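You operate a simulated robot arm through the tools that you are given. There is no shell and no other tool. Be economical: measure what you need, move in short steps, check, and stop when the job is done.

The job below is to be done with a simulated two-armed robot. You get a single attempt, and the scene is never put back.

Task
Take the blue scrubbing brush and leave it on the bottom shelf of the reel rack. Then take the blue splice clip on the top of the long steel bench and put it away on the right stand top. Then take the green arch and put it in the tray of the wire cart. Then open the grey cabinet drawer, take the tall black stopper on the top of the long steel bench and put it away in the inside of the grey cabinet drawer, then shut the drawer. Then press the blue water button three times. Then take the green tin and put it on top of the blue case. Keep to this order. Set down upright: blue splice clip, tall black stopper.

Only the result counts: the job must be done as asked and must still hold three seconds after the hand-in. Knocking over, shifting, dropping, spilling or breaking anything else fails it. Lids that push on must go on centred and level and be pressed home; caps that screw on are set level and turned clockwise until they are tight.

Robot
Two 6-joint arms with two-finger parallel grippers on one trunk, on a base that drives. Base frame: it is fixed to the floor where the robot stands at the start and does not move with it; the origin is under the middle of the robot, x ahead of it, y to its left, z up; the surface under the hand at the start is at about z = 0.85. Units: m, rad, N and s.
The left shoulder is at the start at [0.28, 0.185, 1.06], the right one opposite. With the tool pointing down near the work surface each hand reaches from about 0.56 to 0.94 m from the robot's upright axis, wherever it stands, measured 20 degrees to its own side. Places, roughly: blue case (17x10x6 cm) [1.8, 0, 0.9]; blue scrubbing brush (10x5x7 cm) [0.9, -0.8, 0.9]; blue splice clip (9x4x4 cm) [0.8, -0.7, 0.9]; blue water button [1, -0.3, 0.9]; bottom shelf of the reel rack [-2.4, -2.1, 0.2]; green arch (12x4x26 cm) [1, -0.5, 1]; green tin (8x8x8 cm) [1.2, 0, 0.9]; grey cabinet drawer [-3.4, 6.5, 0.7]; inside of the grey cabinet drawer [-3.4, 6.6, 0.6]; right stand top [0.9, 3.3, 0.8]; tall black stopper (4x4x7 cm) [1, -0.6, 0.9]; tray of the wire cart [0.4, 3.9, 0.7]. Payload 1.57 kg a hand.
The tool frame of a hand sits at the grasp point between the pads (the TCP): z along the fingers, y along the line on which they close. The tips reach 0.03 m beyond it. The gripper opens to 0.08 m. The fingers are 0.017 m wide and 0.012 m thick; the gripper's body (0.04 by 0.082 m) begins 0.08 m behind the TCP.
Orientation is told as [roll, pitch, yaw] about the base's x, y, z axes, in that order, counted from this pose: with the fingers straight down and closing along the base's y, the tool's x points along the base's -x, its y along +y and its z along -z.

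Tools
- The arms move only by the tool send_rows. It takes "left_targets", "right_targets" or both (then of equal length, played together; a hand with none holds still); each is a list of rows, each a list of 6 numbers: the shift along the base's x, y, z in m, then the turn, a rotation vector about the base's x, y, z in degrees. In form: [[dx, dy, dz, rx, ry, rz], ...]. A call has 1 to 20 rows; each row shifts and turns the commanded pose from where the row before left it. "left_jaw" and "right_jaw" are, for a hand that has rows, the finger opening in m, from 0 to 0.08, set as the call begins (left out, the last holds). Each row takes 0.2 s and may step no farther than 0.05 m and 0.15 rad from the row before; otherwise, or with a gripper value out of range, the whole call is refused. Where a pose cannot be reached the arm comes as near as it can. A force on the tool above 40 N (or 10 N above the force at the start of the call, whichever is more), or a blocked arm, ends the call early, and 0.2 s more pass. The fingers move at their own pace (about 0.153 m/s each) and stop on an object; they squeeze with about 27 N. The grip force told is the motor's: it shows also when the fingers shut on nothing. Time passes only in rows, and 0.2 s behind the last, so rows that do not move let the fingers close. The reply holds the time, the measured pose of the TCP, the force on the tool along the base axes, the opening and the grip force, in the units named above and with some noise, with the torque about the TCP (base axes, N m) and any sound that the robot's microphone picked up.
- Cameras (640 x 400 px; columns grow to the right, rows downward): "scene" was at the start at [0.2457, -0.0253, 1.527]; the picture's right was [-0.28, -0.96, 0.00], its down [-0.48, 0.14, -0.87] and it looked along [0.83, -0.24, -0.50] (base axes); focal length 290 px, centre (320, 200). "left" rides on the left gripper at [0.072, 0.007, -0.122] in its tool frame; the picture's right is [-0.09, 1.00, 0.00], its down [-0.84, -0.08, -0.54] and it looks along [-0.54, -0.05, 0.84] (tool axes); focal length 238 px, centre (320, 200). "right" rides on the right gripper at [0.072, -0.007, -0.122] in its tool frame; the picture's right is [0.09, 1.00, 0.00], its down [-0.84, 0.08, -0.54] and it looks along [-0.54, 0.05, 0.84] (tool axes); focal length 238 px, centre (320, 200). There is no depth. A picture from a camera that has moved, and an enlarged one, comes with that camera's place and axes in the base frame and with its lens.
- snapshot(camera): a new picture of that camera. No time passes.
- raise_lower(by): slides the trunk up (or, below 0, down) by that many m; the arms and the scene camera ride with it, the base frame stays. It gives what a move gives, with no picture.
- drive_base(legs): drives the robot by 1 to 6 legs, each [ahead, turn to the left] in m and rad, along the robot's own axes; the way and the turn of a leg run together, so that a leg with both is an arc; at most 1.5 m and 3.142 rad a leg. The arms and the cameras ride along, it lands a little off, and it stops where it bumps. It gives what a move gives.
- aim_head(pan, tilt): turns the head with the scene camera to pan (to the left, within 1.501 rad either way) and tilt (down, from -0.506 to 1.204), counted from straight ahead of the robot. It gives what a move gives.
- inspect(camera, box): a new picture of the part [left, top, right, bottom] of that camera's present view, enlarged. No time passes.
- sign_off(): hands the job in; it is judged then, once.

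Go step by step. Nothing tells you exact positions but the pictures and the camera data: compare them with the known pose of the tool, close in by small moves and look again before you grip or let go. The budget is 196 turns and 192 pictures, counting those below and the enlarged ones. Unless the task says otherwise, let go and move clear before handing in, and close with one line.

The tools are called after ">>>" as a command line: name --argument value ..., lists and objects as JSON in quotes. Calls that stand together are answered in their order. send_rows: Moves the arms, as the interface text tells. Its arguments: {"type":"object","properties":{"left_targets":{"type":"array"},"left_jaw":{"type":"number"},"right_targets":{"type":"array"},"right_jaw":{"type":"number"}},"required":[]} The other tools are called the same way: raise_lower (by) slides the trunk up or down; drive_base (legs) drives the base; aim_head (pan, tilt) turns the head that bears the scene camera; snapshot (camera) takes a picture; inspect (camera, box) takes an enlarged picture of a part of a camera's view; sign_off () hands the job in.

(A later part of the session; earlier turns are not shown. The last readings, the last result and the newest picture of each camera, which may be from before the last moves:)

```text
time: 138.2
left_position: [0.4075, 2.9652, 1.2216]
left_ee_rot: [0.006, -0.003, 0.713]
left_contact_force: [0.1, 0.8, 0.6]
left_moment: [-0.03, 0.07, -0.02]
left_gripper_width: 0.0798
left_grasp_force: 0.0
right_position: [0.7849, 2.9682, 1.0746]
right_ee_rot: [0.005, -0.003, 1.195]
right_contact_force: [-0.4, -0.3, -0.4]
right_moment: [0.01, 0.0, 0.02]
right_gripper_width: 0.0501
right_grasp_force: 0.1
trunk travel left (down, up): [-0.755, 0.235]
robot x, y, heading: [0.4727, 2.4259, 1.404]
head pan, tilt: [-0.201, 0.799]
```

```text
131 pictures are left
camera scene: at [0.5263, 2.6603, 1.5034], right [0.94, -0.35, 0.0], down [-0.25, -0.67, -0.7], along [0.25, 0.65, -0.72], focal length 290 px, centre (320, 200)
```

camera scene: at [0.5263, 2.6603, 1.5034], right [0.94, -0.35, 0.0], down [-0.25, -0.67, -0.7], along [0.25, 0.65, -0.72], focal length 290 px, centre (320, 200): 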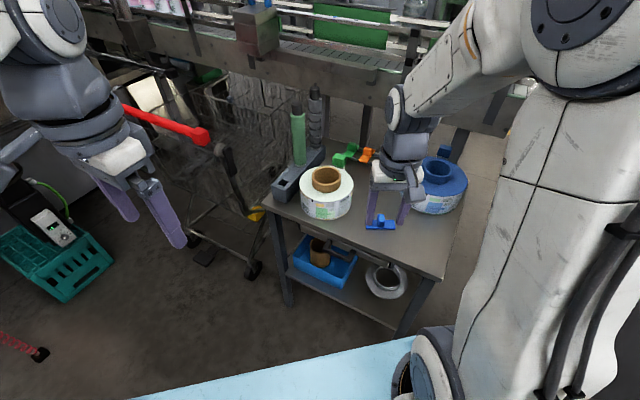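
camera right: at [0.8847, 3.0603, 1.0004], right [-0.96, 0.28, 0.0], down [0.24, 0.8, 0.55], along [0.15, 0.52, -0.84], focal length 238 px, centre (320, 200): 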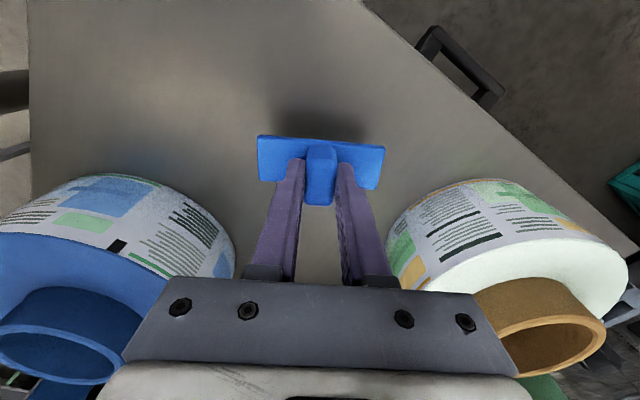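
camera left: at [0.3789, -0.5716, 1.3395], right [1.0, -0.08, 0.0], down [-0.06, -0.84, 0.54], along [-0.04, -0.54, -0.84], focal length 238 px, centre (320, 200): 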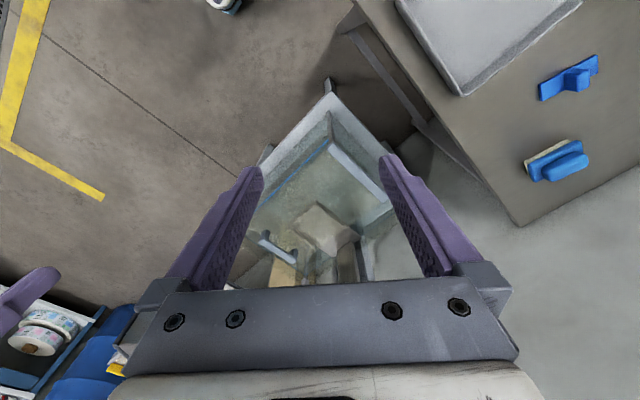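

>>> aim_head --pan 0.15 --tilt 0.5

>>> inspect --camera "scene" --box '[120, 20, 520, 300]'

```text
time: 139.0
left_position: [0.4071, 2.9667, 1.2215]
left_ee_rot: [0.006, -0.004, 0.714]
left_contact_force: [-0.1, 0.3, -0.1]
left_moment: [0.0, -0.01, 0.03]
left_gripper_width: 0.0796
left_grasp_force: 0.1
right_position: [0.7831, 2.9691, 1.0738]
right_ee_rot: [0.005, -0.004, 1.194]
right_contact_force: [0.3, 0.6, 0.5]
right_moment: [0.03, -0.01, -0.01]
right_gripper_width: 0.0499
right_grasp_force: 0.1
trunk travel left (down, up): [-0.755, 0.235]
robot x, y, heading: [0.4755, 2.4256, 1.408]
head pan, tilt: [0.15, 0.499]
```

```text
1.43 times, centred on (320, 160) of scene
camera zoom: at [0.4987, 2.6755, 1.5293], right [1.0, -0.01, 0.0], down [-0.01, -0.48, -0.88], along [0.01, 0.88, -0.48], focal length 415 px, centre (320, 257)
```

zoom: 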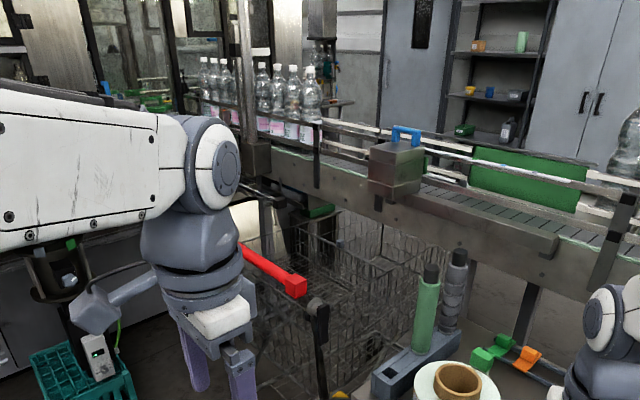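

>>> send_rows --left_targets '[[0, 0, 0, 0, 0, -8], [0, 0, 0, 0, 0, -8], [0, 0, 0, 0, 0, -8], [0, 0, 0, 0, 0, -8], [0, 0, 0, 0, 0, -8], [0, 0, 0, 0, 0, -8], [0, 0, 0, 0, 0, -2.2]]' --right_targets '[[-0.01, -0.02, 0.02, 0, 0, 0], [-0.01, -0.02, 0.02, 0, 0, 0], [-0.01, -0.02, 0.02, 0, 0, 0], [-0.01, -0.02, 0.02, 0, 0, 0], [-0.01, 0, 0.02, 0, 0, 0], [0, 0, 0.02, 0, 0, 0], [0, 0, 0, 0, 0, 0]]'

>>> drive_base --legs '[[0, -0.017], [-1.05, 0], [-1.05, 0], [0, -2.25]]'

>>> aim_head --pan 0.1 --tilt 0.7

>>> snapshot --camera "scene"

```text
time: 140.6
left_position: [0.4068, 2.9666, 1.2213]
left_ee_rot: [0.004, -0.006, -0.163]
left_contact_force: [-0.1, 0.1, -0.7]
left_moment: [0.03, 0.03, -0.04]
left_gripper_width: 0.08
left_grasp_force: 0.0
right_position: [0.7334, 2.8908, 1.1921]
right_ee_rot: [0.004, -0.004, 1.195]
right_contact_force: [1.1, 0.2, -1.0]
right_moment: [0.01, 0.06, -0.02]
right_gripper_width: 0.0501
right_grasp_force: 0.1
trunk travel left (down, up): [-0.755, 0.235]
robot x, y, heading: [0.4711, 2.4267, 1.41]
head pan, tilt: [0.15, 0.499]
```

```text
time: 156.6
left_position: [0.5724, 0.0765, 1.2202]
left_ee_rot: [0.003, -0.005, -2.416]
left_contact_force: [0.4, 0.4, 0.5]
left_moment: [0.02, 0.01, 0.01]
left_gripper_width: 0.08
left_grasp_force: 0.0
right_position: [0.3083, -0.128, 1.1929]
right_ee_rot: [0.001, -0.003, -1.058]
right_contact_force: [-0.7, -0.3, -0.7]
right_moment: [0.0, -0.01, 0.03]
right_gripper_width: 0.0499
right_grasp_force: 0.0
trunk travel left (down, up): [-0.755, 0.235]
robot x, y, heading: [0.1134, 0.3694, -0.845]
head pan, tilt: [0.15, 0.499]
```

```text
time: 157.4
left_position: [0.5702, 0.0797, 1.2234]
left_ee_rot: [0.006, -0.005, -2.415]
left_contact_force: [-0.2, -0.9, 0.0]
left_moment: [0.02, -0.01, 0.01]
left_gripper_width: 0.0798
left_grasp_force: 0.2
right_position: [0.3059, -0.1268, 1.1939]
right_ee_rot: [0.005, -0.005, -1.057]
right_contact_force: [0.0, -0.2, -0.6]
right_moment: [0.02, 0.01, 0.01]
right_gripper_width: 0.0498
right_grasp_force: 0.2
trunk travel left (down, up): [-0.755, 0.235]
robot x, y, heading: [0.1121, 0.3659, -0.844]
head pan, tilt: [0.099, 0.7]
```

```text
129 pictures are left
camera scene: at [0.2829, 0.1871, 1.5119], right [-0.68, -0.74, 0.0], down [-0.48, 0.44, -0.76], along [0.56, -0.52, -0.65], focal length 290 px, centre (320, 200)
```

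scene: 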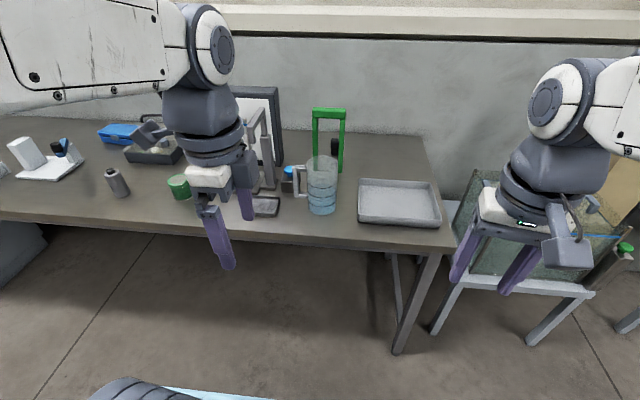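

>>> drive_base --legs '[[0.45, -0.016]]'

>>> snapshot --camera "left"

>>> snapshot --camera "scene"

```text
time: 160.1
left_position: [0.8627, -0.2706, 1.2217]
left_ee_rot: [0.008, -0.005, -2.436]
left_contact_force: [-1.1, -0.9, -0.9]
left_moment: [0.0, 0.02, 0.03]
left_gripper_width: 0.0802
left_grasp_force: 0.1
right_position: [0.595, -0.472, 1.1944]
right_ee_rot: [0.006, -0.005, -1.076]
right_contact_force: [-0.1, -0.5, -0.2]
right_moment: [-0.02, 0.02, -0.03]
right_gripper_width: 0.0504
right_grasp_force: 0.0
trunk travel left (down, up): [-0.755, 0.235]
robot x, y, heading: [0.4116, 0.0228, -0.86]
head pan, tilt: [0.099, 0.7]
```

```text
128 pictures are left
camera left: at [0.9233, -0.2292, 1.3436], right [0.58, -0.82, 0.01], down [-0.69, -0.48, 0.55], along [-0.44, -0.32, -0.84], focal length 238 px, centre (320, 200)
```

left: 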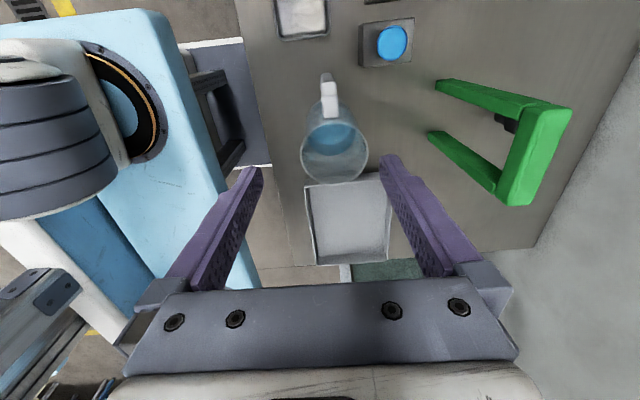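

```text
127 pictures are left
camera scene: at [0.5755, -0.1555, 1.5117], right [-0.69, -0.72, 0.0], down [-0.47, 0.45, -0.77], along [0.55, -0.53, -0.64], focal length 290 px, centre (320, 200)
```

scene: 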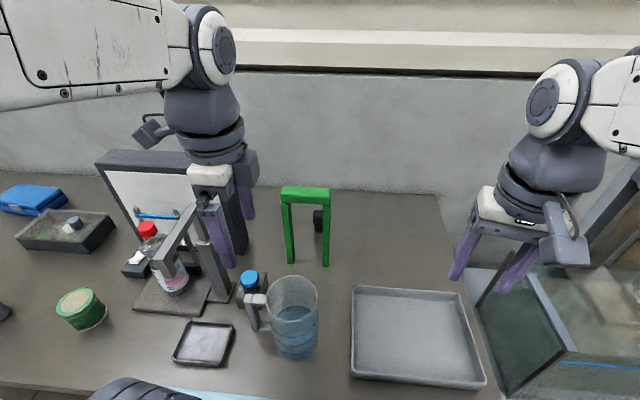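

>>> send_rows --left_targets '[[0.0212, -0.0422, 0, 0, 0, 0], [0.0212, -0.0422, 0, 0, 0, 0], [0.0212, -0.0422, 0, 0, 0, 0], [0.0212, -0.0422, 0, 0, 0, 0], [0.0212, -0.0422, 0, 0, 0, 0], [0, 0, 0, 0, 0, 0]]'

>>> snapshot --camera "left"

>>> inspect --camera "scene" --box '[220, 100, 400, 280]'

```text
time: 161.5
left_position: [0.9705, -0.4803, 1.2214]
left_ee_rot: [0.004, -0.003, -2.435]
left_contact_force: [-0.4, 0.6, -0.4]
left_moment: [-0.01, 0.04, -0.01]
left_gripper_width: 0.0799
left_grasp_force: 0.1
right_position: [0.5963, -0.4734, 1.1943]
right_ee_rot: [0.005, -0.004, -1.078]
right_contact_force: [0.0, 0.1, -0.2]
right_moment: [0.04, 0.03, 0.01]
right_gripper_width: 0.0502
right_grasp_force: 0.1
trunk travel left (down, up): [-0.755, 0.235]
robot x, y, heading: [0.4119, 0.0276, -0.859]
head pan, tilt: [0.099, 0.7]
```

```text
126 pictures are left
camera left: at [1.0296, -0.4391, 1.3424], right [0.58, -0.82, 0.01], down [-0.69, -0.48, 0.55], along [-0.44, -0.32, -0.84], focal length 238 px, centre (320, 200)
```

left: 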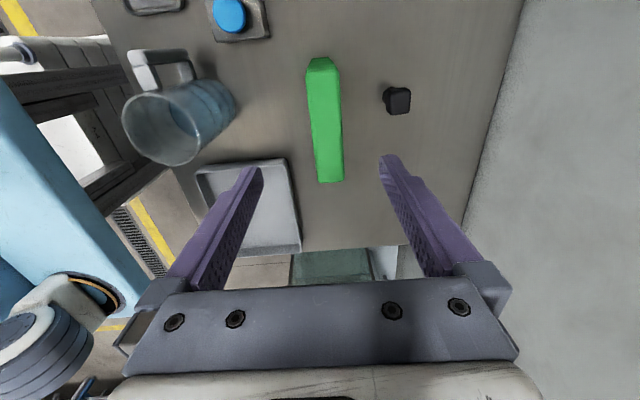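

```text
2.22 times, centred on (310, 190) of scene
camera zoom: at [0.5759, -0.1561, 1.5116], right [-0.69, -0.72, 0.0], down [-0.47, 0.45, -0.76], along [0.55, -0.53, -0.64], focal length 645 px, centre (342, 222)
```

zoom: 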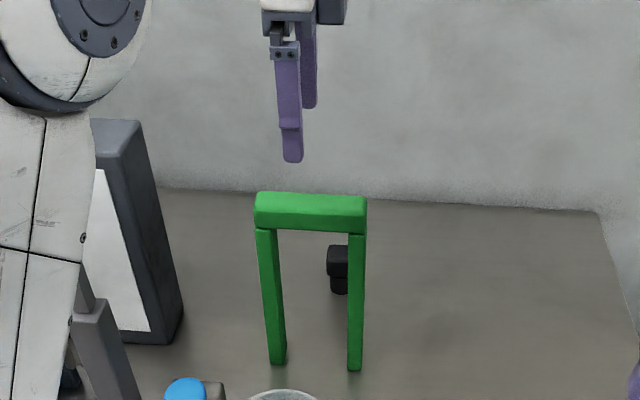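

>>> send_rows --left_targets '[[0.009, -0.004, -0.04, 0, 0, 0], [0, 0, -0.045, 0, 0, 0], [0, 0, -0.04, 0, 0, 0], [0, 0, 0, 0, 0, 0]]'

>>> snapshot --camera "left"

>>> inspect --camera "scene" --box '[220, 100, 400, 280]'

```text
time: 162.5
left_position: [0.9795, -0.4861, 1.0977]
left_ee_rot: [0.007, -0.007, -2.436]
left_contact_force: [1.0, 0.8, 0.2]
left_moment: [0.01, 0.01, -0.01]
left_gripper_width: 0.0801
left_grasp_force: 0.2
right_position: [0.5955, -0.4721, 1.1939]
right_ee_rot: [0.005, -0.005, -1.075]
right_contact_force: [-0.4, -0.2, 0.6]
right_moment: [-0.02, -0.04, 0.01]
right_gripper_width: 0.0499
right_grasp_force: 0.0
trunk travel left (down, up): [-0.755, 0.235]
robot x, y, heading: [0.414, 0.0276, -0.869]
head pan, tilt: [0.099, 0.7]
```

```text
124 pictures are left
camera left: at [1.038, -0.444, 1.2181], right [0.58, -0.82, 0.01], down [-0.69, -0.48, 0.55], along [-0.44, -0.32, -0.84], focal length 238 px, centre (320, 200)
```

left: 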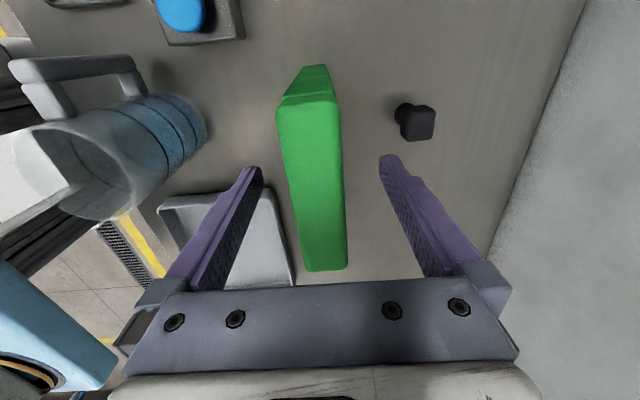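

```text
2.22 times, centred on (310, 190) of scene
camera zoom: at [0.5757, -0.1558, 1.5117], right [-0.69, -0.72, 0.0], down [-0.47, 0.45, -0.76], along [0.55, -0.53, -0.64], focal length 645 px, centre (342, 222)
```

zoom: 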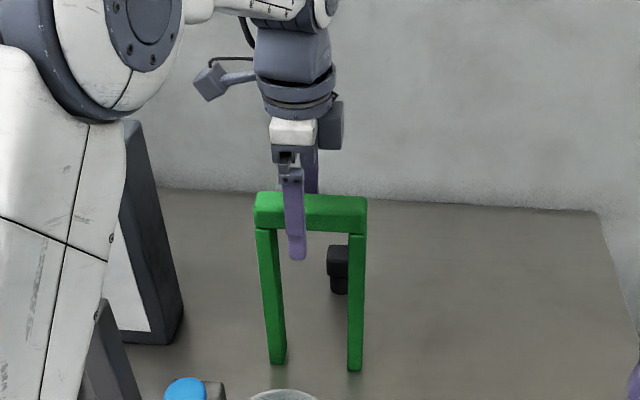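

>>> send_rows --left_targets '[[-0.008, -0.008, 0, 0, 0, 0], [0, 0, 0, 0, 0, 0]]'

>>> send_rows --left_targets '[[0, 0, 0, 0, 0, 0], [0, 0, 0, 0, 0, 0], [0, 0, 0, 0, 0, 0]]' --left_jaw 0.0

>>> raise_lower --by 0.05

>>> snapshot --camera "scene"

```text
time: 163.1
left_position: [0.9704, -0.4935, 1.098]
left_ee_rot: [0.006, -0.004, -2.435]
left_contact_force: [-0.1, 0.0, 0.2]
left_moment: [0.0, 0.02, 0.01]
left_gripper_width: 0.08
left_grasp_force: 0.0
right_position: [0.5958, -0.4723, 1.1935]
right_ee_rot: [0.004, -0.005, -1.078]
right_contact_force: [-0.4, 0.6, -0.5]
right_moment: [0.03, 0.01, 0.02]
right_gripper_width: 0.0499
right_grasp_force: 0.2
trunk travel left (down, up): [-0.755, 0.235]
robot x, y, heading: [0.4139, 0.0246, -0.864]
head pan, tilt: [0.099, 0.7]
```

```text
time: 163.9
left_position: [0.9701, -0.4934, 1.0984]
left_ee_rot: [0.008, -0.004, -2.434]
left_contact_force: [-0.2, -0.2, 0.8]
left_moment: [0.23, 0.11, 0.04]
left_gripper_width: 0.0317
left_grasp_force: 26.8
right_position: [0.5954, -0.4738, 1.194]
right_ee_rot: [0.005, -0.004, -1.077]
right_contact_force: [0.8, 0.2, 0.2]
right_moment: [-0.01, 0.0, 0.0]
right_gripper_width: 0.0502
right_grasp_force: 0.2
trunk travel left (down, up): [-0.755, 0.235]
robot x, y, heading: [0.41, 0.0235, -0.861]
head pan, tilt: [0.099, 0.7]
```

```text
time: 164.8
left_position: [0.9725, -0.4947, 1.1463]
left_ee_rot: [0.007, -0.006, -2.434]
left_contact_force: [-0.3, -0.3, -1.4]
left_moment: [-0.02, 0.02, -0.02]
left_gripper_width: 0.0316
left_grasp_force: 27.8
right_position: [0.5957, -0.4722, 1.2441]
right_ee_rot: [0.005, -0.004, -1.078]
right_contact_force: [0.0, 0.3, -0.5]
right_moment: [0.01, 0.03, 0.0]
right_gripper_width: 0.05
right_grasp_force: 0.2
trunk travel left (down, up): [-0.805, 0.185]
robot x, y, heading: [0.4108, 0.0218, -0.863]
head pan, tilt: [0.099, 0.7]
```

```text
122 pictures are left
camera scene: at [0.5758, -0.1559, 1.5616], right [-0.69, -0.72, 0.0], down [-0.47, 0.45, -0.76], along [0.55, -0.53, -0.64], focal length 290 px, centre (320, 200)
```

scene: 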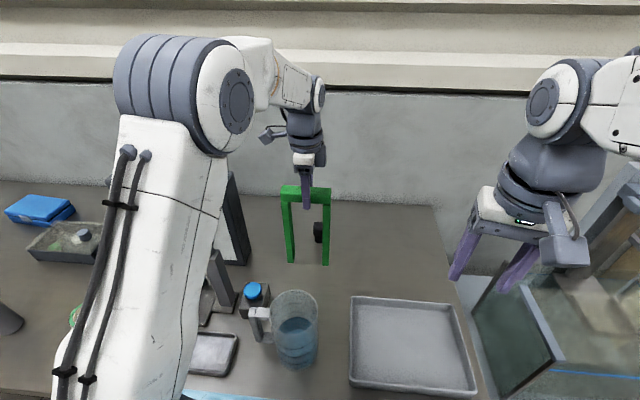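

>>> raise_lower --by 0.185

>>> send_rows --left_targets '[[0, 0, 0.04, 0, 0, 0], [0, 0, 0.04, 0, 0, 0], [0, 0, 0.02, 0, 0, 0], [0, 0, 0, 0, 0, 0]]'

>>> drive_base --legs '[[-0.8, 0], [0, 2.43], [1.0, 0], [1.0, 0], [0, -0.7]]'

>>> aim_head --pan 0 --tilt 0.5

>>> snapshot --camera "scene"

```text
time: 166.9
left_position: [0.9712, -0.4941, 1.3315]
left_ee_rot: [0.007, -0.004, -2.435]
left_contact_force: [-0.4, -0.2, -0.8]
left_moment: [-0.02, 0.01, -0.01]
left_gripper_width: 0.032
left_grasp_force: 27.1
right_position: [0.5963, -0.4727, 1.4277]
right_ee_rot: [0.005, -0.006, -1.077]
right_contact_force: [0.6, 0.2, 0.1]
right_moment: [0.0, -0.05, 0.02]
right_gripper_width: 0.0499
right_grasp_force: 0.0
trunk travel left (down, up): [-0.99, 0.0]
robot x, y, heading: [0.4133, 0.0255, -0.862]
head pan, tilt: [0.099, 0.7]
```

```text
time: 167.9
left_position: [0.9715, -0.4953, 1.432]
left_ee_rot: [0.006, -0.005, -2.435]
left_contact_force: [0.0, 0.3, -2.6]
left_moment: [0.01, 0.0, 0.0]
left_gripper_width: 0.0317
left_grasp_force: 27.6
right_position: [0.595, -0.4723, 1.4287]
right_ee_rot: [0.004, -0.004, -1.075]
right_contact_force: [0.3, 0.7, 0.6]
right_moment: [0.0, -0.01, 0.01]
right_gripper_width: 0.0499
right_grasp_force: 0.1
trunk travel left (down, up): [-0.99, 0.0]
robot x, y, heading: [0.4139, 0.0268, -0.859]
head pan, tilt: [0.099, 0.7]
```

```text
time: 189.4
left_position: [0.3352, 3.2727, 1.4321]
left_ee_rot: [0.008, -0.005, -0.716]
left_contact_force: [1.1, 0.9, -2.4]
left_moment: [-0.01, 0.01, 0.01]
left_gripper_width: 0.0318
left_grasp_force: 26.5
right_position: [0.3697, 2.9007, 1.4284]
right_ee_rot: [0.003, 0.0, 0.638]
right_contact_force: [0.0, -0.8, -0.2]
right_moment: [0.01, 0.0, 0.02]
right_gripper_width: 0.0501
right_grasp_force: 0.1
trunk travel left (down, up): [-0.99, 0.0]
robot x, y, heading: [-0.0983, 2.6443, 0.851]
head pan, tilt: [0.099, 0.7]
```

```text
time: 190.1
left_position: [0.3352, 3.2741, 1.4313]
left_ee_rot: [0.008, -0.005, -0.718]
left_contact_force: [-0.3, 0.2, -2.3]
left_moment: [-0.02, 0.0, -0.01]
left_gripper_width: 0.0317
left_grasp_force: 27.1
right_position: [0.3684, 2.901, 1.4272]
right_ee_rot: [0.003, -0.001, 0.64]
right_contact_force: [-0.3, 1.2, -0.4]
right_moment: [-0.01, 0.02, 0.03]
right_gripper_width: 0.05
right_grasp_force: 0.0
trunk travel left (down, up): [-0.99, 0.0]
robot x, y, heading: [-0.095, 2.6447, 0.856]
head pan, tilt: [0.0, 0.499]
```

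```text
121 pictures are left
camera scene: at [0.0668, 2.8345, 1.7641], right [0.75, -0.66, 0.0], down [-0.32, -0.36, -0.88], along [0.58, 0.66, -0.48], focal length 290 px, centre (320, 200)
```

scene: 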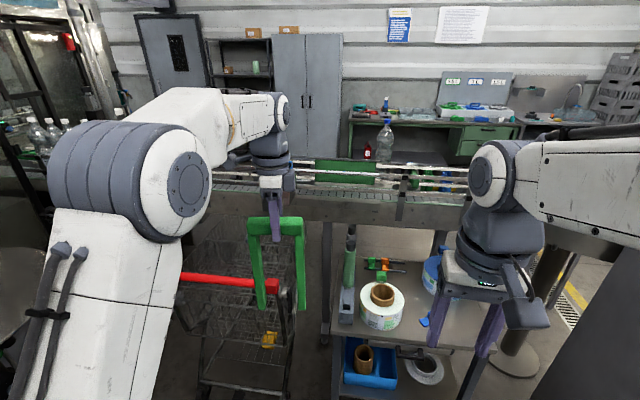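

>>> snapshot --camera "left"

>>> inspect --camera "scene" --box '[160, 180, 360, 400]'

```text
120 pictures are left
camera left: at [0.2845, 3.3259, 1.5535], right [0.72, 0.69, 0.01], down [0.58, -0.61, 0.55], along [0.38, -0.39, -0.84], focal length 238 px, centre (320, 200)
```

left: 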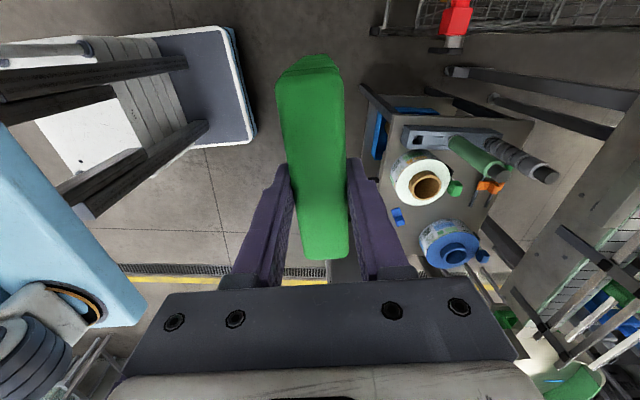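

```text
1.82 times, centred on (260, 290) of scene
camera zoom: at [0.0668, 2.8345, 1.7641], right [0.75, -0.66, 0.0], down [-0.32, -0.36, -0.88], along [0.58, 0.66, -0.48], focal length 528 px, centre (429, 36)
```

zoom: 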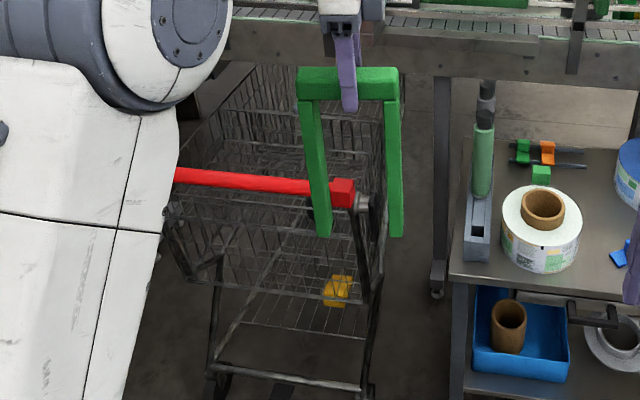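

>>> drive_base --legs '[[0, 0.5]]'

>>> aim_head --pan -0.2 --tilt 0.6

>>> snapshot --camera "scene"

```text
time: 192.0
left_position: [-0.0209, 3.4051, 1.4318]
left_ee_rot: [0.007, -0.006, -0.216]
left_contact_force: [-0.7, 0.7, -1.0]
left_moment: [0.03, -0.01, -0.01]
left_gripper_width: 0.032
left_grasp_force: 26.8
right_position: [0.1879, 3.0937, 1.4275]
right_ee_rot: [0.004, 0.0, 1.142]
right_contact_force: [0.4, 0.1, 0.4]
right_moment: [-0.01, 0.01, -0.04]
right_gripper_width: 0.0502
right_grasp_force: 0.0
trunk travel left (down, up): [-0.99, 0.0]
robot x, y, heading: [-0.1015, 2.6411, 1.353]
head pan, tilt: [0.0, 0.499]
```

```text
time: 192.7
left_position: [-0.0209, 3.4041, 1.4319]
left_ee_rot: [0.007, -0.003, -0.215]
left_contact_force: [-0.2, -0.4, -2.6]
left_moment: [-0.01, 0.02, -0.01]
left_gripper_width: 0.0319
left_grasp_force: 26.5
right_position: [0.1883, 3.0955, 1.4276]
right_ee_rot: [0.004, 0.0, 1.143]
right_contact_force: [-0.2, -1.0, 0.4]
right_moment: [-0.01, -0.01, -0.02]
right_gripper_width: 0.0501
right_grasp_force: 0.0
trunk travel left (down, up): [-0.99, 0.0]
robot x, y, heading: [-0.0937, 2.6439, 1.357]
head pan, tilt: [-0.201, 0.6]
```

```text
118 pictures are left
camera scene: at [-0.0283, 2.8827, 1.7551], right [0.91, -0.4, 0.0], down [-0.23, -0.52, -0.83], along [0.33, 0.75, -0.56], focal length 290 px, centre (320, 200)
```

scene: 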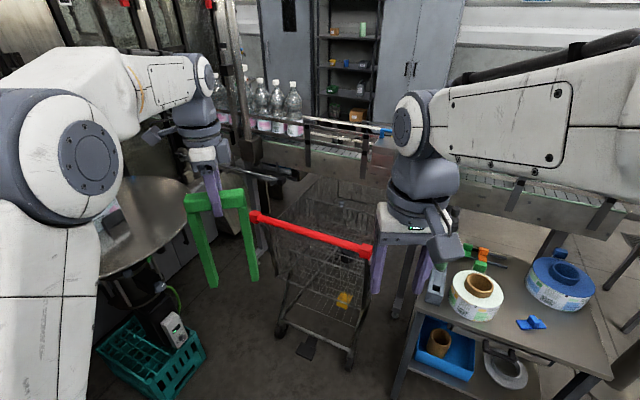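

>>> inspect --camera "scene" --box '[240, 150, 400, 380]'

```text
1.74 times, centred on (320, 265) of scene
camera zoom: at [-0.0283, 2.8827, 1.7551], right [0.91, -0.4, 0.0], down [-0.23, -0.52, -0.83], along [0.33, 0.75, -0.56], focal length 505 px, centre (320, 87)
```

zoom: 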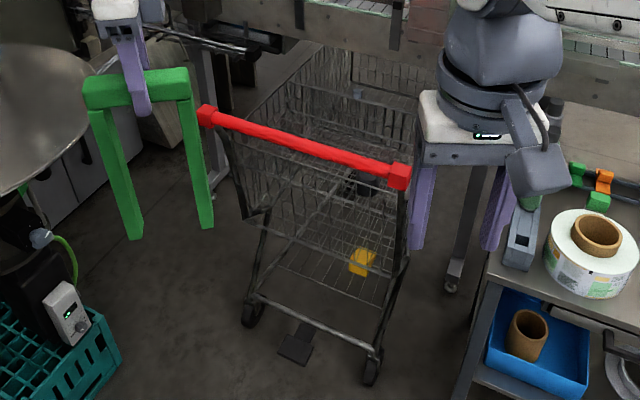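

>>> drive_base --legs '[[0, -1.88], [-0.5, 0], [0, 1.235]]'

>>> aim_head --pan -0.1 --tilt 0.6

>>> snapshot --camera "scene"

```text
time: 199.8
left_position: [0.2107, 2.5674, 1.4313]
left_ee_rot: [0.005, -0.002, -2.084]
left_contact_force: [0.4, 0.1, -2.3]
left_moment: [-0.03, 0.01, -0.01]
left_gripper_width: 0.0317
left_grasp_force: 26.3
right_position: [-0.147, 2.4577, 1.4281]
right_ee_rot: [0.005, 0.001, -0.728]
right_contact_force: [0.7, 0.3, 1.0]
right_moment: [-0.04, 0.02, 0.0]
right_gripper_width: 0.0499
right_grasp_force: 0.1
trunk travel left (down, up): [-0.99, 0.0]
robot x, y, heading: [-0.4929, 2.8606, -0.517]
head pan, tilt: [-0.201, 0.6]
stopped in leg 2: the robot was blocked; the commanded pose is now the measured one
```

```text
time: 200.5
left_position: [0.2099, 2.5652, 1.4333]
left_ee_rot: [0.008, -0.004, -2.086]
left_contact_force: [-0.3, -0.1, -1.2]
left_moment: [0.02, 0.01, -0.01]
left_gripper_width: 0.0319
left_grasp_force: 26.9
right_position: [-0.1483, 2.457, 1.4279]
right_ee_rot: [0.002, 0.001, -0.729]
right_contact_force: [-0.5, 0.8, -0.1]
right_moment: [-0.02, 0.01, 0.0]
right_gripper_width: 0.0499
right_grasp_force: 0.1
trunk travel left (down, up): [-0.99, 0.0]
robot x, y, heading: [-0.4938, 2.8634, -0.52]
head pan, tilt: [-0.099, 0.6]
```

```text
116 pictures are left
camera scene: at [-0.2834, 2.7319, 1.755], right [-0.58, -0.82, 0.0], down [-0.46, 0.33, -0.82], along [0.67, -0.48, -0.57], focal length 290 px, centre (320, 200)
```

scene: 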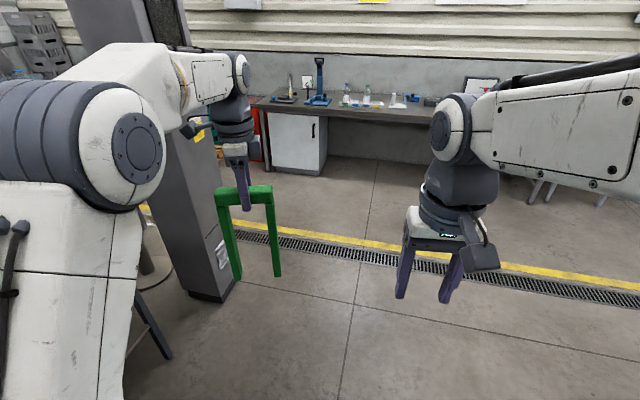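

>>> drive_base --legs '[[0.08, 0], [0, 1.235]]'

>>> aim_head --pan 1.5 --tilt 0.7

>>> snapshot --camera "scene"

>>> aim_head --pan 0 --tilt 0.7

>>> snapshot --camera "scene"

```text
time: 204.6
left_position: [0.0913, 3.3862, 1.4343]
left_ee_rot: [0.006, -0.003, -0.858]
left_contact_force: [-0.4, -0.2, -1.9]
left_moment: [-0.02, -0.01, -0.02]
left_gripper_width: 0.032
left_grasp_force: 26.7
right_position: [0.0729, 3.0121, 1.4275]
right_ee_rot: [0.003, -0.001, 0.498]
right_contact_force: [0.2, -0.3, -0.3]
right_moment: [0.01, -0.02, -0.01]
right_gripper_width: 0.05
right_grasp_force: 0.2
trunk travel left (down, up): [-0.99, 0.0]
robot x, y, heading: [-0.4278, 2.8235, 0.705]
head pan, tilt: [-0.099, 0.6]
```

```text
time: 206.3
left_position: [0.0912, 3.3857, 1.4321]
left_ee_rot: [0.007, -0.003, -0.859]
left_contact_force: [0.6, -0.6, -1.1]
left_moment: [0.0, 0.0, 0.04]
left_gripper_width: 0.0317
left_grasp_force: 26.4
right_position: [0.0716, 3.011, 1.4275]
right_ee_rot: [0.004, 0.0, 0.498]
right_contact_force: [-0.4, 0.1, -0.7]
right_moment: [0.01, 0.0, -0.03]
right_gripper_width: 0.0498
right_grasp_force: 0.0
trunk travel left (down, up): [-0.99, 0.0]
robot x, y, heading: [-0.4238, 2.8229, 0.71]
head pan, tilt: [1.499, 0.7]
```

```text
115 pictures are left
camera scene: at [-0.3551, 2.9955, 1.7464], right [0.8, 0.6, 0.0], down [0.38, -0.52, -0.76], along [-0.46, 0.61, -0.64], focal length 290 px, centre (320, 200)
```

scene: 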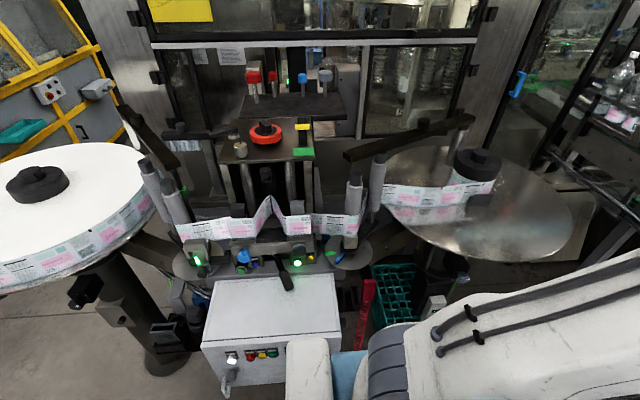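

```text
time: 207.9
left_position: [0.0908, 3.3872, 1.433]
left_ee_rot: [0.007, -0.005, -0.86]
left_contact_force: [0.0, 0.3, -1.9]
left_moment: [-0.02, 0.0, 0.02]
left_gripper_width: 0.0319
left_grasp_force: 27.2
right_position: [0.0729, 3.0119, 1.4292]
right_ee_rot: [0.002, 0.0, 0.498]
right_contact_force: [0.1, 0.5, 0.3]
right_moment: [0.01, -0.03, 0.01]
right_gripper_width: 0.05
right_grasp_force: 0.0
trunk travel left (down, up): [-0.99, 0.0]
robot x, y, heading: [-0.4247, 2.8209, 0.711]
head pan, tilt: [0.0, 0.7]
```

```text
114 pictures are left
camera scene: at [-0.2401, 2.9828, 1.7464], right [0.65, -0.76, 0.0], down [-0.49, -0.42, -0.76], along [0.58, 0.5, -0.64], focal length 290 px, centre (320, 200)
```

scene: 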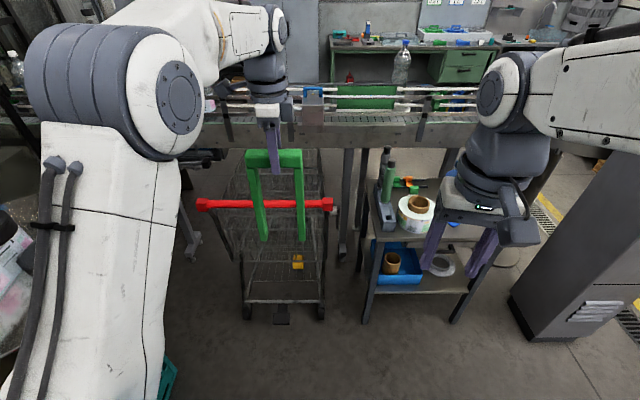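

>>> send_rows --left_targets '[[-0.026, 0.0303, 0, 0, 0, 0], [-0.026, 0.0303, 0, 0, 0, 0], [-0.026, 0.0303, 0, 0, 0, 0], [0, 0, 0, 0, 0, 0]]'

>>> drive_base --legs '[[0.55, 0]]'

>>> aim_head --pan 0.1 --tilt 0.9

>>> snapshot --camera "scene"

>>> snapshot --camera "left"

```text
time: 208.9
left_position: [0.0124, 3.4775, 1.4324]
left_ee_rot: [0.007, -0.003, -0.859]
left_contact_force: [0.4, 0.1, -1.5]
left_moment: [0.02, 0.01, 0.01]
left_gripper_width: 0.0317
left_grasp_force: 27.3
right_position: [0.0726, 3.0109, 1.4274]
right_ee_rot: [0.004, -0.001, 0.499]
right_contact_force: [-1.3, 0.0, -0.4]
right_moment: [0.04, -0.01, 0.01]
right_gripper_width: 0.05
right_grasp_force: 0.1
trunk travel left (down, up): [-0.99, 0.0]
robot x, y, heading: [-0.4228, 2.8232, 0.708]
head pan, tilt: [0.0, 0.7]
```

```text
time: 212.1
left_position: [0.429, 3.8386, 1.4333]
left_ee_rot: [0.008, -0.003, -0.856]
left_contact_force: [0.6, 0.7, -1.2]
left_moment: [-0.02, -0.05, 0.01]
left_gripper_width: 0.0317
left_grasp_force: 27.0
right_position: [0.4889, 3.3742, 1.4282]
right_ee_rot: [0.003, -0.001, 0.501]
right_contact_force: [-0.4, -0.6, 0.8]
right_moment: [0.01, 0.0, 0.02]
right_gripper_width: 0.05
right_grasp_force: 0.1
trunk travel left (down, up): [-0.99, 0.0]
robot x, y, heading: [-0.0092, 3.1827, 0.712]
head pan, tilt: [0.0, 0.7]
```

```text
time: 212.8
left_position: [0.4277, 3.8384, 1.4329]
left_ee_rot: [0.006, -0.004, -0.856]
left_contact_force: [1.0, -0.6, -1.6]
left_moment: [0.03, 0.01, -0.03]
left_gripper_width: 0.0318
left_grasp_force: 27.1
right_position: [0.4909, 3.3734, 1.4293]
right_ee_rot: [0.004, 0.001, 0.5]
right_contact_force: [0.4, -0.1, -0.2]
right_moment: [0.0, 0.01, 0.0]
right_gripper_width: 0.0501
right_grasp_force: 0.1
trunk travel left (down, up): [-0.99, 0.0]
robot x, y, heading: [-0.007, 3.1816, 0.718]
head pan, tilt: [0.099, 0.901]
```

```text
113 pictures are left
camera scene: at [0.1646, 3.3433, 1.7303], right [0.73, -0.69, 0.0], down [-0.54, -0.57, -0.62], along [0.43, 0.45, -0.78], focal length 290 px, centre (320, 200)
```

scene: 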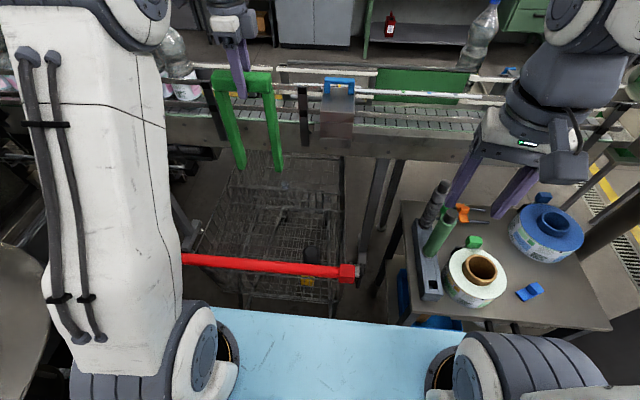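

```text
112 pictures are left
camera left: at [0.3856, 3.8965, 1.5537], right [0.81, 0.58, 0.01], down [0.49, -0.68, 0.54], along [0.32, -0.44, -0.84], focal length 238 px, centre (320, 200)
```

left: 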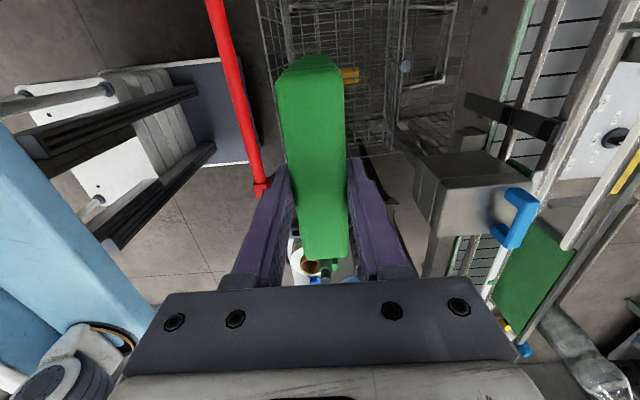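

>>> send_rows --left_targets '[[0.02, 0.017, -0.04, 0, 0, 0], [0.008, 0.007, -0.045, 0, 0, 0], [0, 0, -0.05, 0, 0, 0], [0, 0, -0.05, 0, 0, 0], [0, 0, -0.05, 0, 0, 0], [0, 0, -0.04, 0, 0, 0]]'

>>> inspect --camera "scene" --box '[160, 60, 400, 320]'

>>> snapshot --camera "left"

```text
time: 214.2
left_position: [0.4551, 3.8633, 1.1565]
left_ee_rot: [0.008, -0.003, -0.855]
left_contact_force: [-0.5, -0.4, -2.4]
left_moment: [-0.01, -0.01, -0.04]
left_gripper_width: 0.0319
left_grasp_force: 27.0
right_position: [0.4899, 3.3741, 1.4284]
right_ee_rot: [0.003, 0.0, 0.501]
right_contact_force: [-0.5, 0.0, -0.9]
right_moment: [0.0, -0.01, 0.0]
right_gripper_width: 0.0501
right_grasp_force: 0.0
trunk travel left (down, up): [-0.99, 0.0]
robot x, y, heading: [-0.0075, 3.1818, 0.712]
head pan, tilt: [0.099, 0.901]
```

```text
1.54 times, centred on (280, 190) of scene
camera zoom: at [0.1647, 3.3435, 1.7303], right [0.73, -0.69, 0.0], down [-0.54, -0.57, -0.62], along [0.43, 0.45, -0.78], focal length 447 px, centre (382, 215)
```

zoom: 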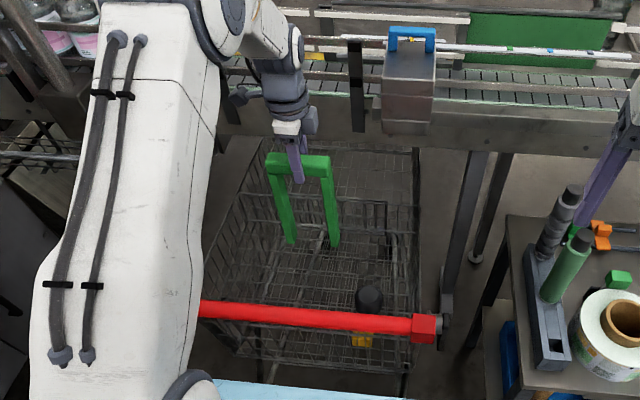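

```text
110 pictures are left
camera left: at [0.4127, 3.921, 1.2781], right [0.81, 0.58, 0.01], down [0.49, -0.68, 0.54], along [0.32, -0.44, -0.84], focal length 238 px, centre (320, 200)
```

left: 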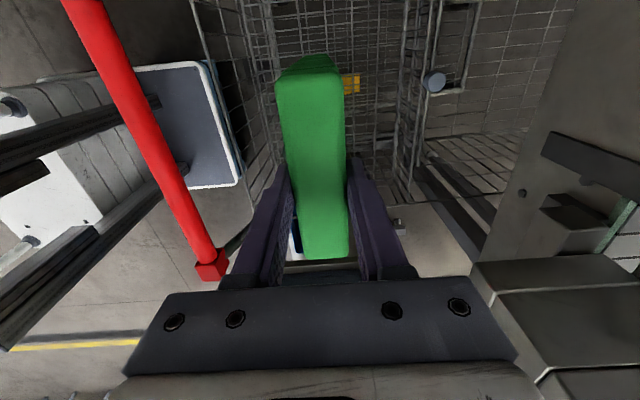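

>>> send_rows --left_targets '[[0, 0, -0.04, 0, 0, 0], [0, 0, -0.04, 0, 0, 0], [0, 0, -0.03, 0, 0, 0]]'

>>> inspect --camera "scene" --box '[200, 100, 360, 300]'

>>> snapshot --camera "left"

```text
time: 215.0
left_position: [0.4546, 3.8618, 1.047]
left_ee_rot: [0.007, -0.003, -0.856]
left_contact_force: [-0.2, -0.8, -1.7]
left_moment: [0.0, -0.02, 0.03]
left_gripper_width: 0.0319
left_grasp_force: 27.1
right_position: [0.4908, 3.3732, 1.4283]
right_ee_rot: [0.004, -0.002, 0.501]
right_contact_force: [0.3, 0.3, 0.5]
right_moment: [0.0, 0.0, -0.02]
right_gripper_width: 0.0499
right_grasp_force: 0.1
trunk travel left (down, up): [-0.99, 0.0]
robot x, y, heading: [-0.0032, 3.1806, 0.717]
head pan, tilt: [0.099, 0.901]
```

```text
2.00 times, centred on (280, 200) of scene
camera zoom: at [0.1646, 3.3434, 1.7303], right [0.73, -0.69, 0.0], down [-0.54, -0.57, -0.62], along [0.43, 0.45, -0.78], focal length 581 px, centre (400, 200)
```

zoom: 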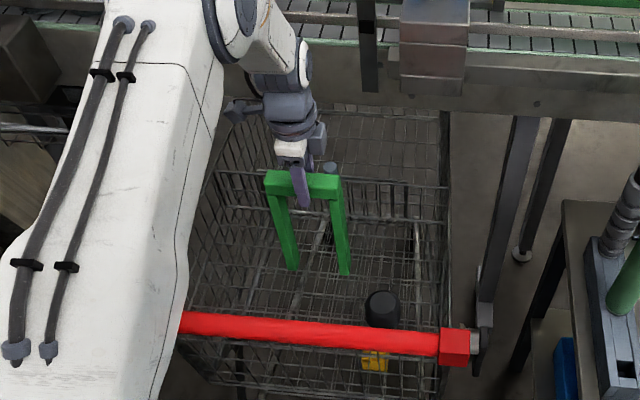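

```text
108 pictures are left
camera left: at [0.4132, 3.9198, 1.1687], right [0.81, 0.58, 0.01], down [0.49, -0.68, 0.54], along [0.32, -0.44, -0.84], focal length 238 px, centre (320, 200)
```

left: 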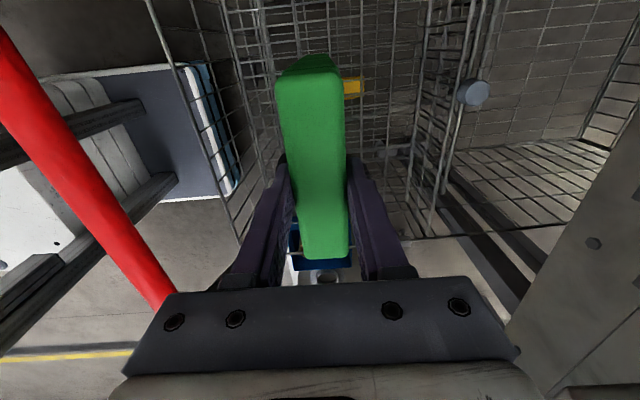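

>>> send_rows --left_targets '[[-0.026, 0.03, 0, 0, 0, 0], [0, 0, -0.03, 0, 0, 0], [0, 0, -0.03, 0, 0, 0], [0, 0, -0.02, 0, 0, 0]]'

>>> inspect --camera "scene" --box '[200, 100, 360, 300]'

>>> snapshot --camera "left"

```text
time: 216.0
left_position: [0.4313, 3.8956, 0.9704]
left_ee_rot: [0.012, -0.002, -0.856]
left_contact_force: [-1.3, -0.2, 24.6]
left_moment: [-0.41, 0.35, -0.09]
left_gripper_width: 0.0317
left_grasp_force: 27.2
right_position: [0.4893, 3.3727, 1.4287]
right_ee_rot: [0.004, 0.0, 0.501]
right_contact_force: [-0.6, -0.1, -0.1]
right_moment: [0.0, 0.02, 0.0]
right_gripper_width: 0.05
right_grasp_force: 0.0
trunk travel left (down, up): [-0.99, 0.0]
robot x, y, heading: [-0.0073, 3.1842, 0.713]
head pan, tilt: [0.099, 0.901]
```

```text
2.00 times, centred on (280, 200) of scene
camera zoom: at [0.1643, 3.3428, 1.7308], right [0.73, -0.69, 0.0], down [-0.54, -0.57, -0.62], along [0.43, 0.45, -0.78], focal length 581 px, centre (400, 200)
```

zoom: 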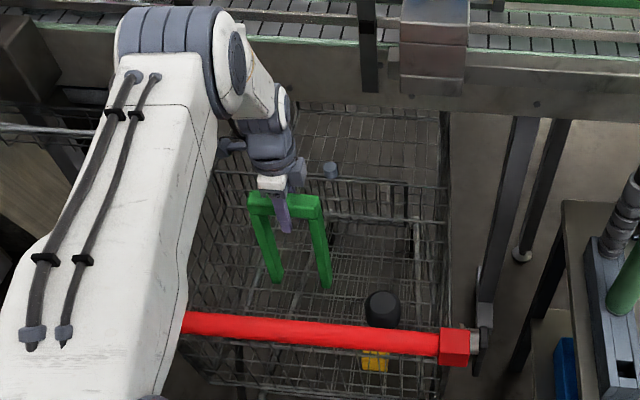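

```text
106 pictures are left
camera left: at [0.3884, 3.9514, 1.0913], right [0.81, 0.58, 0.01], down [0.48, -0.69, 0.54], along [0.33, -0.44, -0.84], focal length 238 px, centre (320, 200)
```

left: 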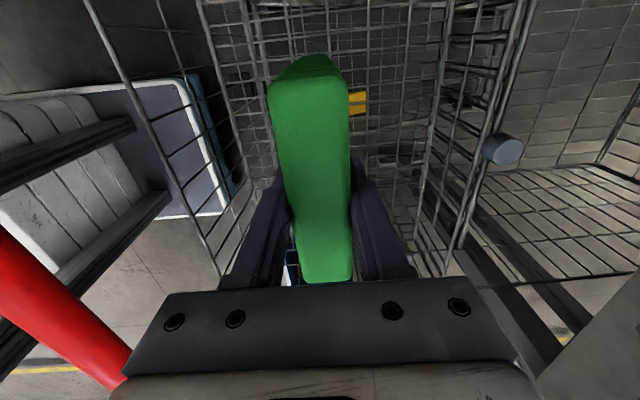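

>>> send_rows --left_targets '[[0, 0, 0.006, 0, 0, 0], [0, 0, 0, 0, 0, 0]]'

>>> send_rows --left_targets '[[0, 0, 0, 0, 0, 0], [0, 0, 0, 0, 0, 0], [0, 0, 0, 0, 0, 0]]' --left_jaw 0.07

>>> snapshot --camera "left"

>>> inspect --camera "scene" --box '[200, 100, 360, 300]'

```text
time: 216.6
left_position: [0.4302, 3.8921, 0.9729]
left_ee_rot: [0.003, -0.004, -0.855]
left_contact_force: [0.8, 0.8, -2.3]
left_moment: [-0.02, 0.01, 0.0]
left_gripper_width: 0.0319
left_grasp_force: 26.4
right_position: [0.4887, 3.3737, 1.4267]
right_ee_rot: [0.002, 0.0, 0.501]
right_contact_force: [-0.1, 0.5, -0.7]
right_moment: [0.03, 0.0, 0.02]
right_gripper_width: 0.0498
right_grasp_force: 0.1
trunk travel left (down, up): [-0.99, 0.0]
robot x, y, heading: [-0.0109, 3.1805, 0.715]
head pan, tilt: [0.099, 0.901]
```

```text
time: 217.4
left_position: [0.4302, 3.8937, 0.9741]
left_ee_rot: [0.006, -0.004, -0.854]
left_contact_force: [1.1, 1.1, 0.5]
left_moment: [-0.03, -0.01, -0.01]
left_gripper_width: 0.0701
left_grasp_force: 0.0
right_position: [0.4903, 3.3733, 1.4284]
right_ee_rot: [0.003, -0.001, 0.499]
right_contact_force: [0.8, -0.1, -0.2]
right_moment: [0.04, 0.03, 0.01]
right_gripper_width: 0.0499
right_grasp_force: 0.0
trunk travel left (down, up): [-0.99, 0.0]
robot x, y, heading: [-0.0079, 3.1811, 0.717]
head pan, tilt: [0.099, 0.901]
```

```text
105 pictures are left
camera left: at [0.3879, 3.9509, 1.0952], right [0.81, 0.58, 0.01], down [0.49, -0.68, 0.54], along [0.32, -0.44, -0.84], focal length 238 px, centre (320, 200)
```

left: 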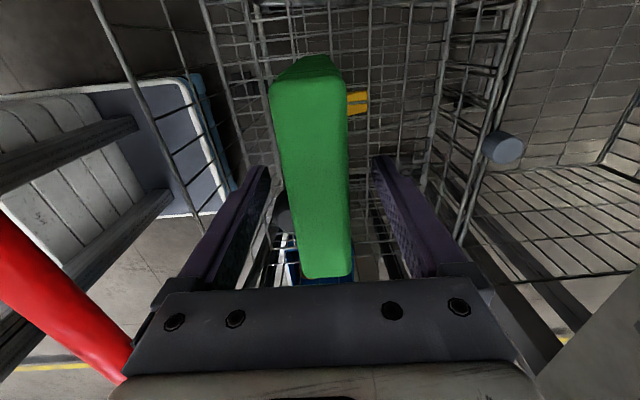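

```text
2.00 times, centred on (280, 200) of scene
camera zoom: at [0.1645, 3.3433, 1.7303], right [0.73, -0.69, 0.0], down [-0.54, -0.57, -0.62], along [0.43, 0.45, -0.78], focal length 581 px, centre (400, 200)
```

zoom: 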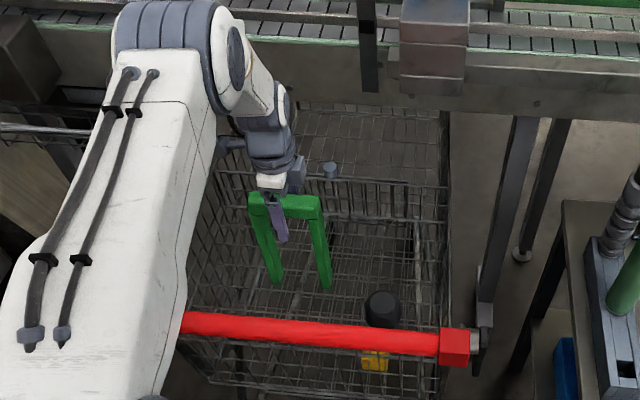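

Arch stands by itself. I'll lift clear and back away.

>>> send_rows --left_targets '[[0, 0, 0.04, 0, 0, 0], [0, 0, 0.05, 0, 0, 0], [0, 0, 0.05, 0, 0, 0], [0, 0, 0.05, 0, 0, 0], [0, 0, 0.05, 0, 0, 0], [0, 0, 0.05, 0, 0, 0], [0, 0, 0.05, 0, 0, 0], [0, 0, 0.04, 0, 0, 0]]'

>>> inspect --camera "scene" --box '[160, 60, 400, 320]'

>>> drive_base --legs '[[-0.4, 0]]'

```text
time: 219.2
left_position: [0.4292, 3.8929, 1.3544]
left_ee_rot: [0.005, -0.004, -0.854]
left_contact_force: [0.4, 0.3, 0.4]
left_moment: [-0.01, 0.0, -0.01]
left_gripper_width: 0.07
left_grasp_force: 0.0
right_position: [0.4901, 3.3725, 1.4284]
right_ee_rot: [0.004, -0.002, 0.501]
right_contact_force: [-0.5, 0.4, 0.3]
right_moment: [-0.04, 0.03, 0.01]
right_gripper_width: 0.0501
right_grasp_force: 0.0
trunk travel left (down, up): [-0.99, 0.0]
robot x, y, heading: [-0.0071, 3.1797, 0.714]
head pan, tilt: [0.099, 0.901]
```

```text
1.54 times, centred on (280, 190) of scene
camera zoom: at [0.1645, 3.3432, 1.7303], right [0.73, -0.69, 0.0], down [-0.54, -0.57, -0.62], along [0.43, 0.45, -0.78], focal length 447 px, centre (382, 215)
```

zoom: 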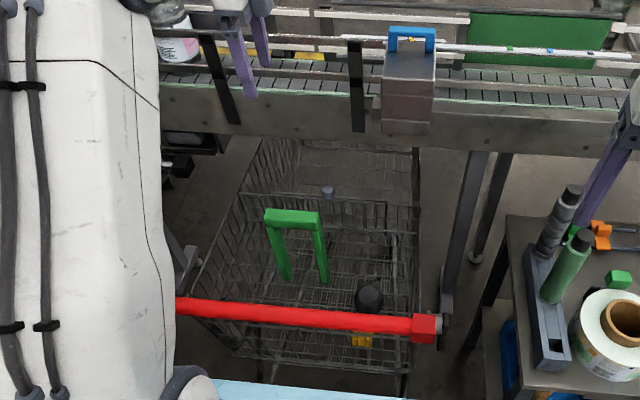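

```text
time: 221.7
left_position: [0.1249, 3.63, 1.3543]
left_ee_rot: [0.006, -0.003, -0.852]
left_contact_force: [-0.1, 0.1, -0.9]
left_moment: [0.02, 0.01, -0.01]
left_gripper_width: 0.07
left_grasp_force: 0.1
right_position: [0.1851, 3.1115, 1.4269]
right_ee_rot: [0.004, 0.0, 0.505]
right_contact_force: [-0.5, 0.0, 0.0]
right_moment: [-0.01, 0.0, 0.01]
right_gripper_width: 0.0499
right_grasp_force: 0.2
trunk travel left (down, up): [-0.99, 0.0]
robot x, y, heading: [-0.3102, 2.9191, 0.715]
head pan, tilt: [0.099, 0.901]
```

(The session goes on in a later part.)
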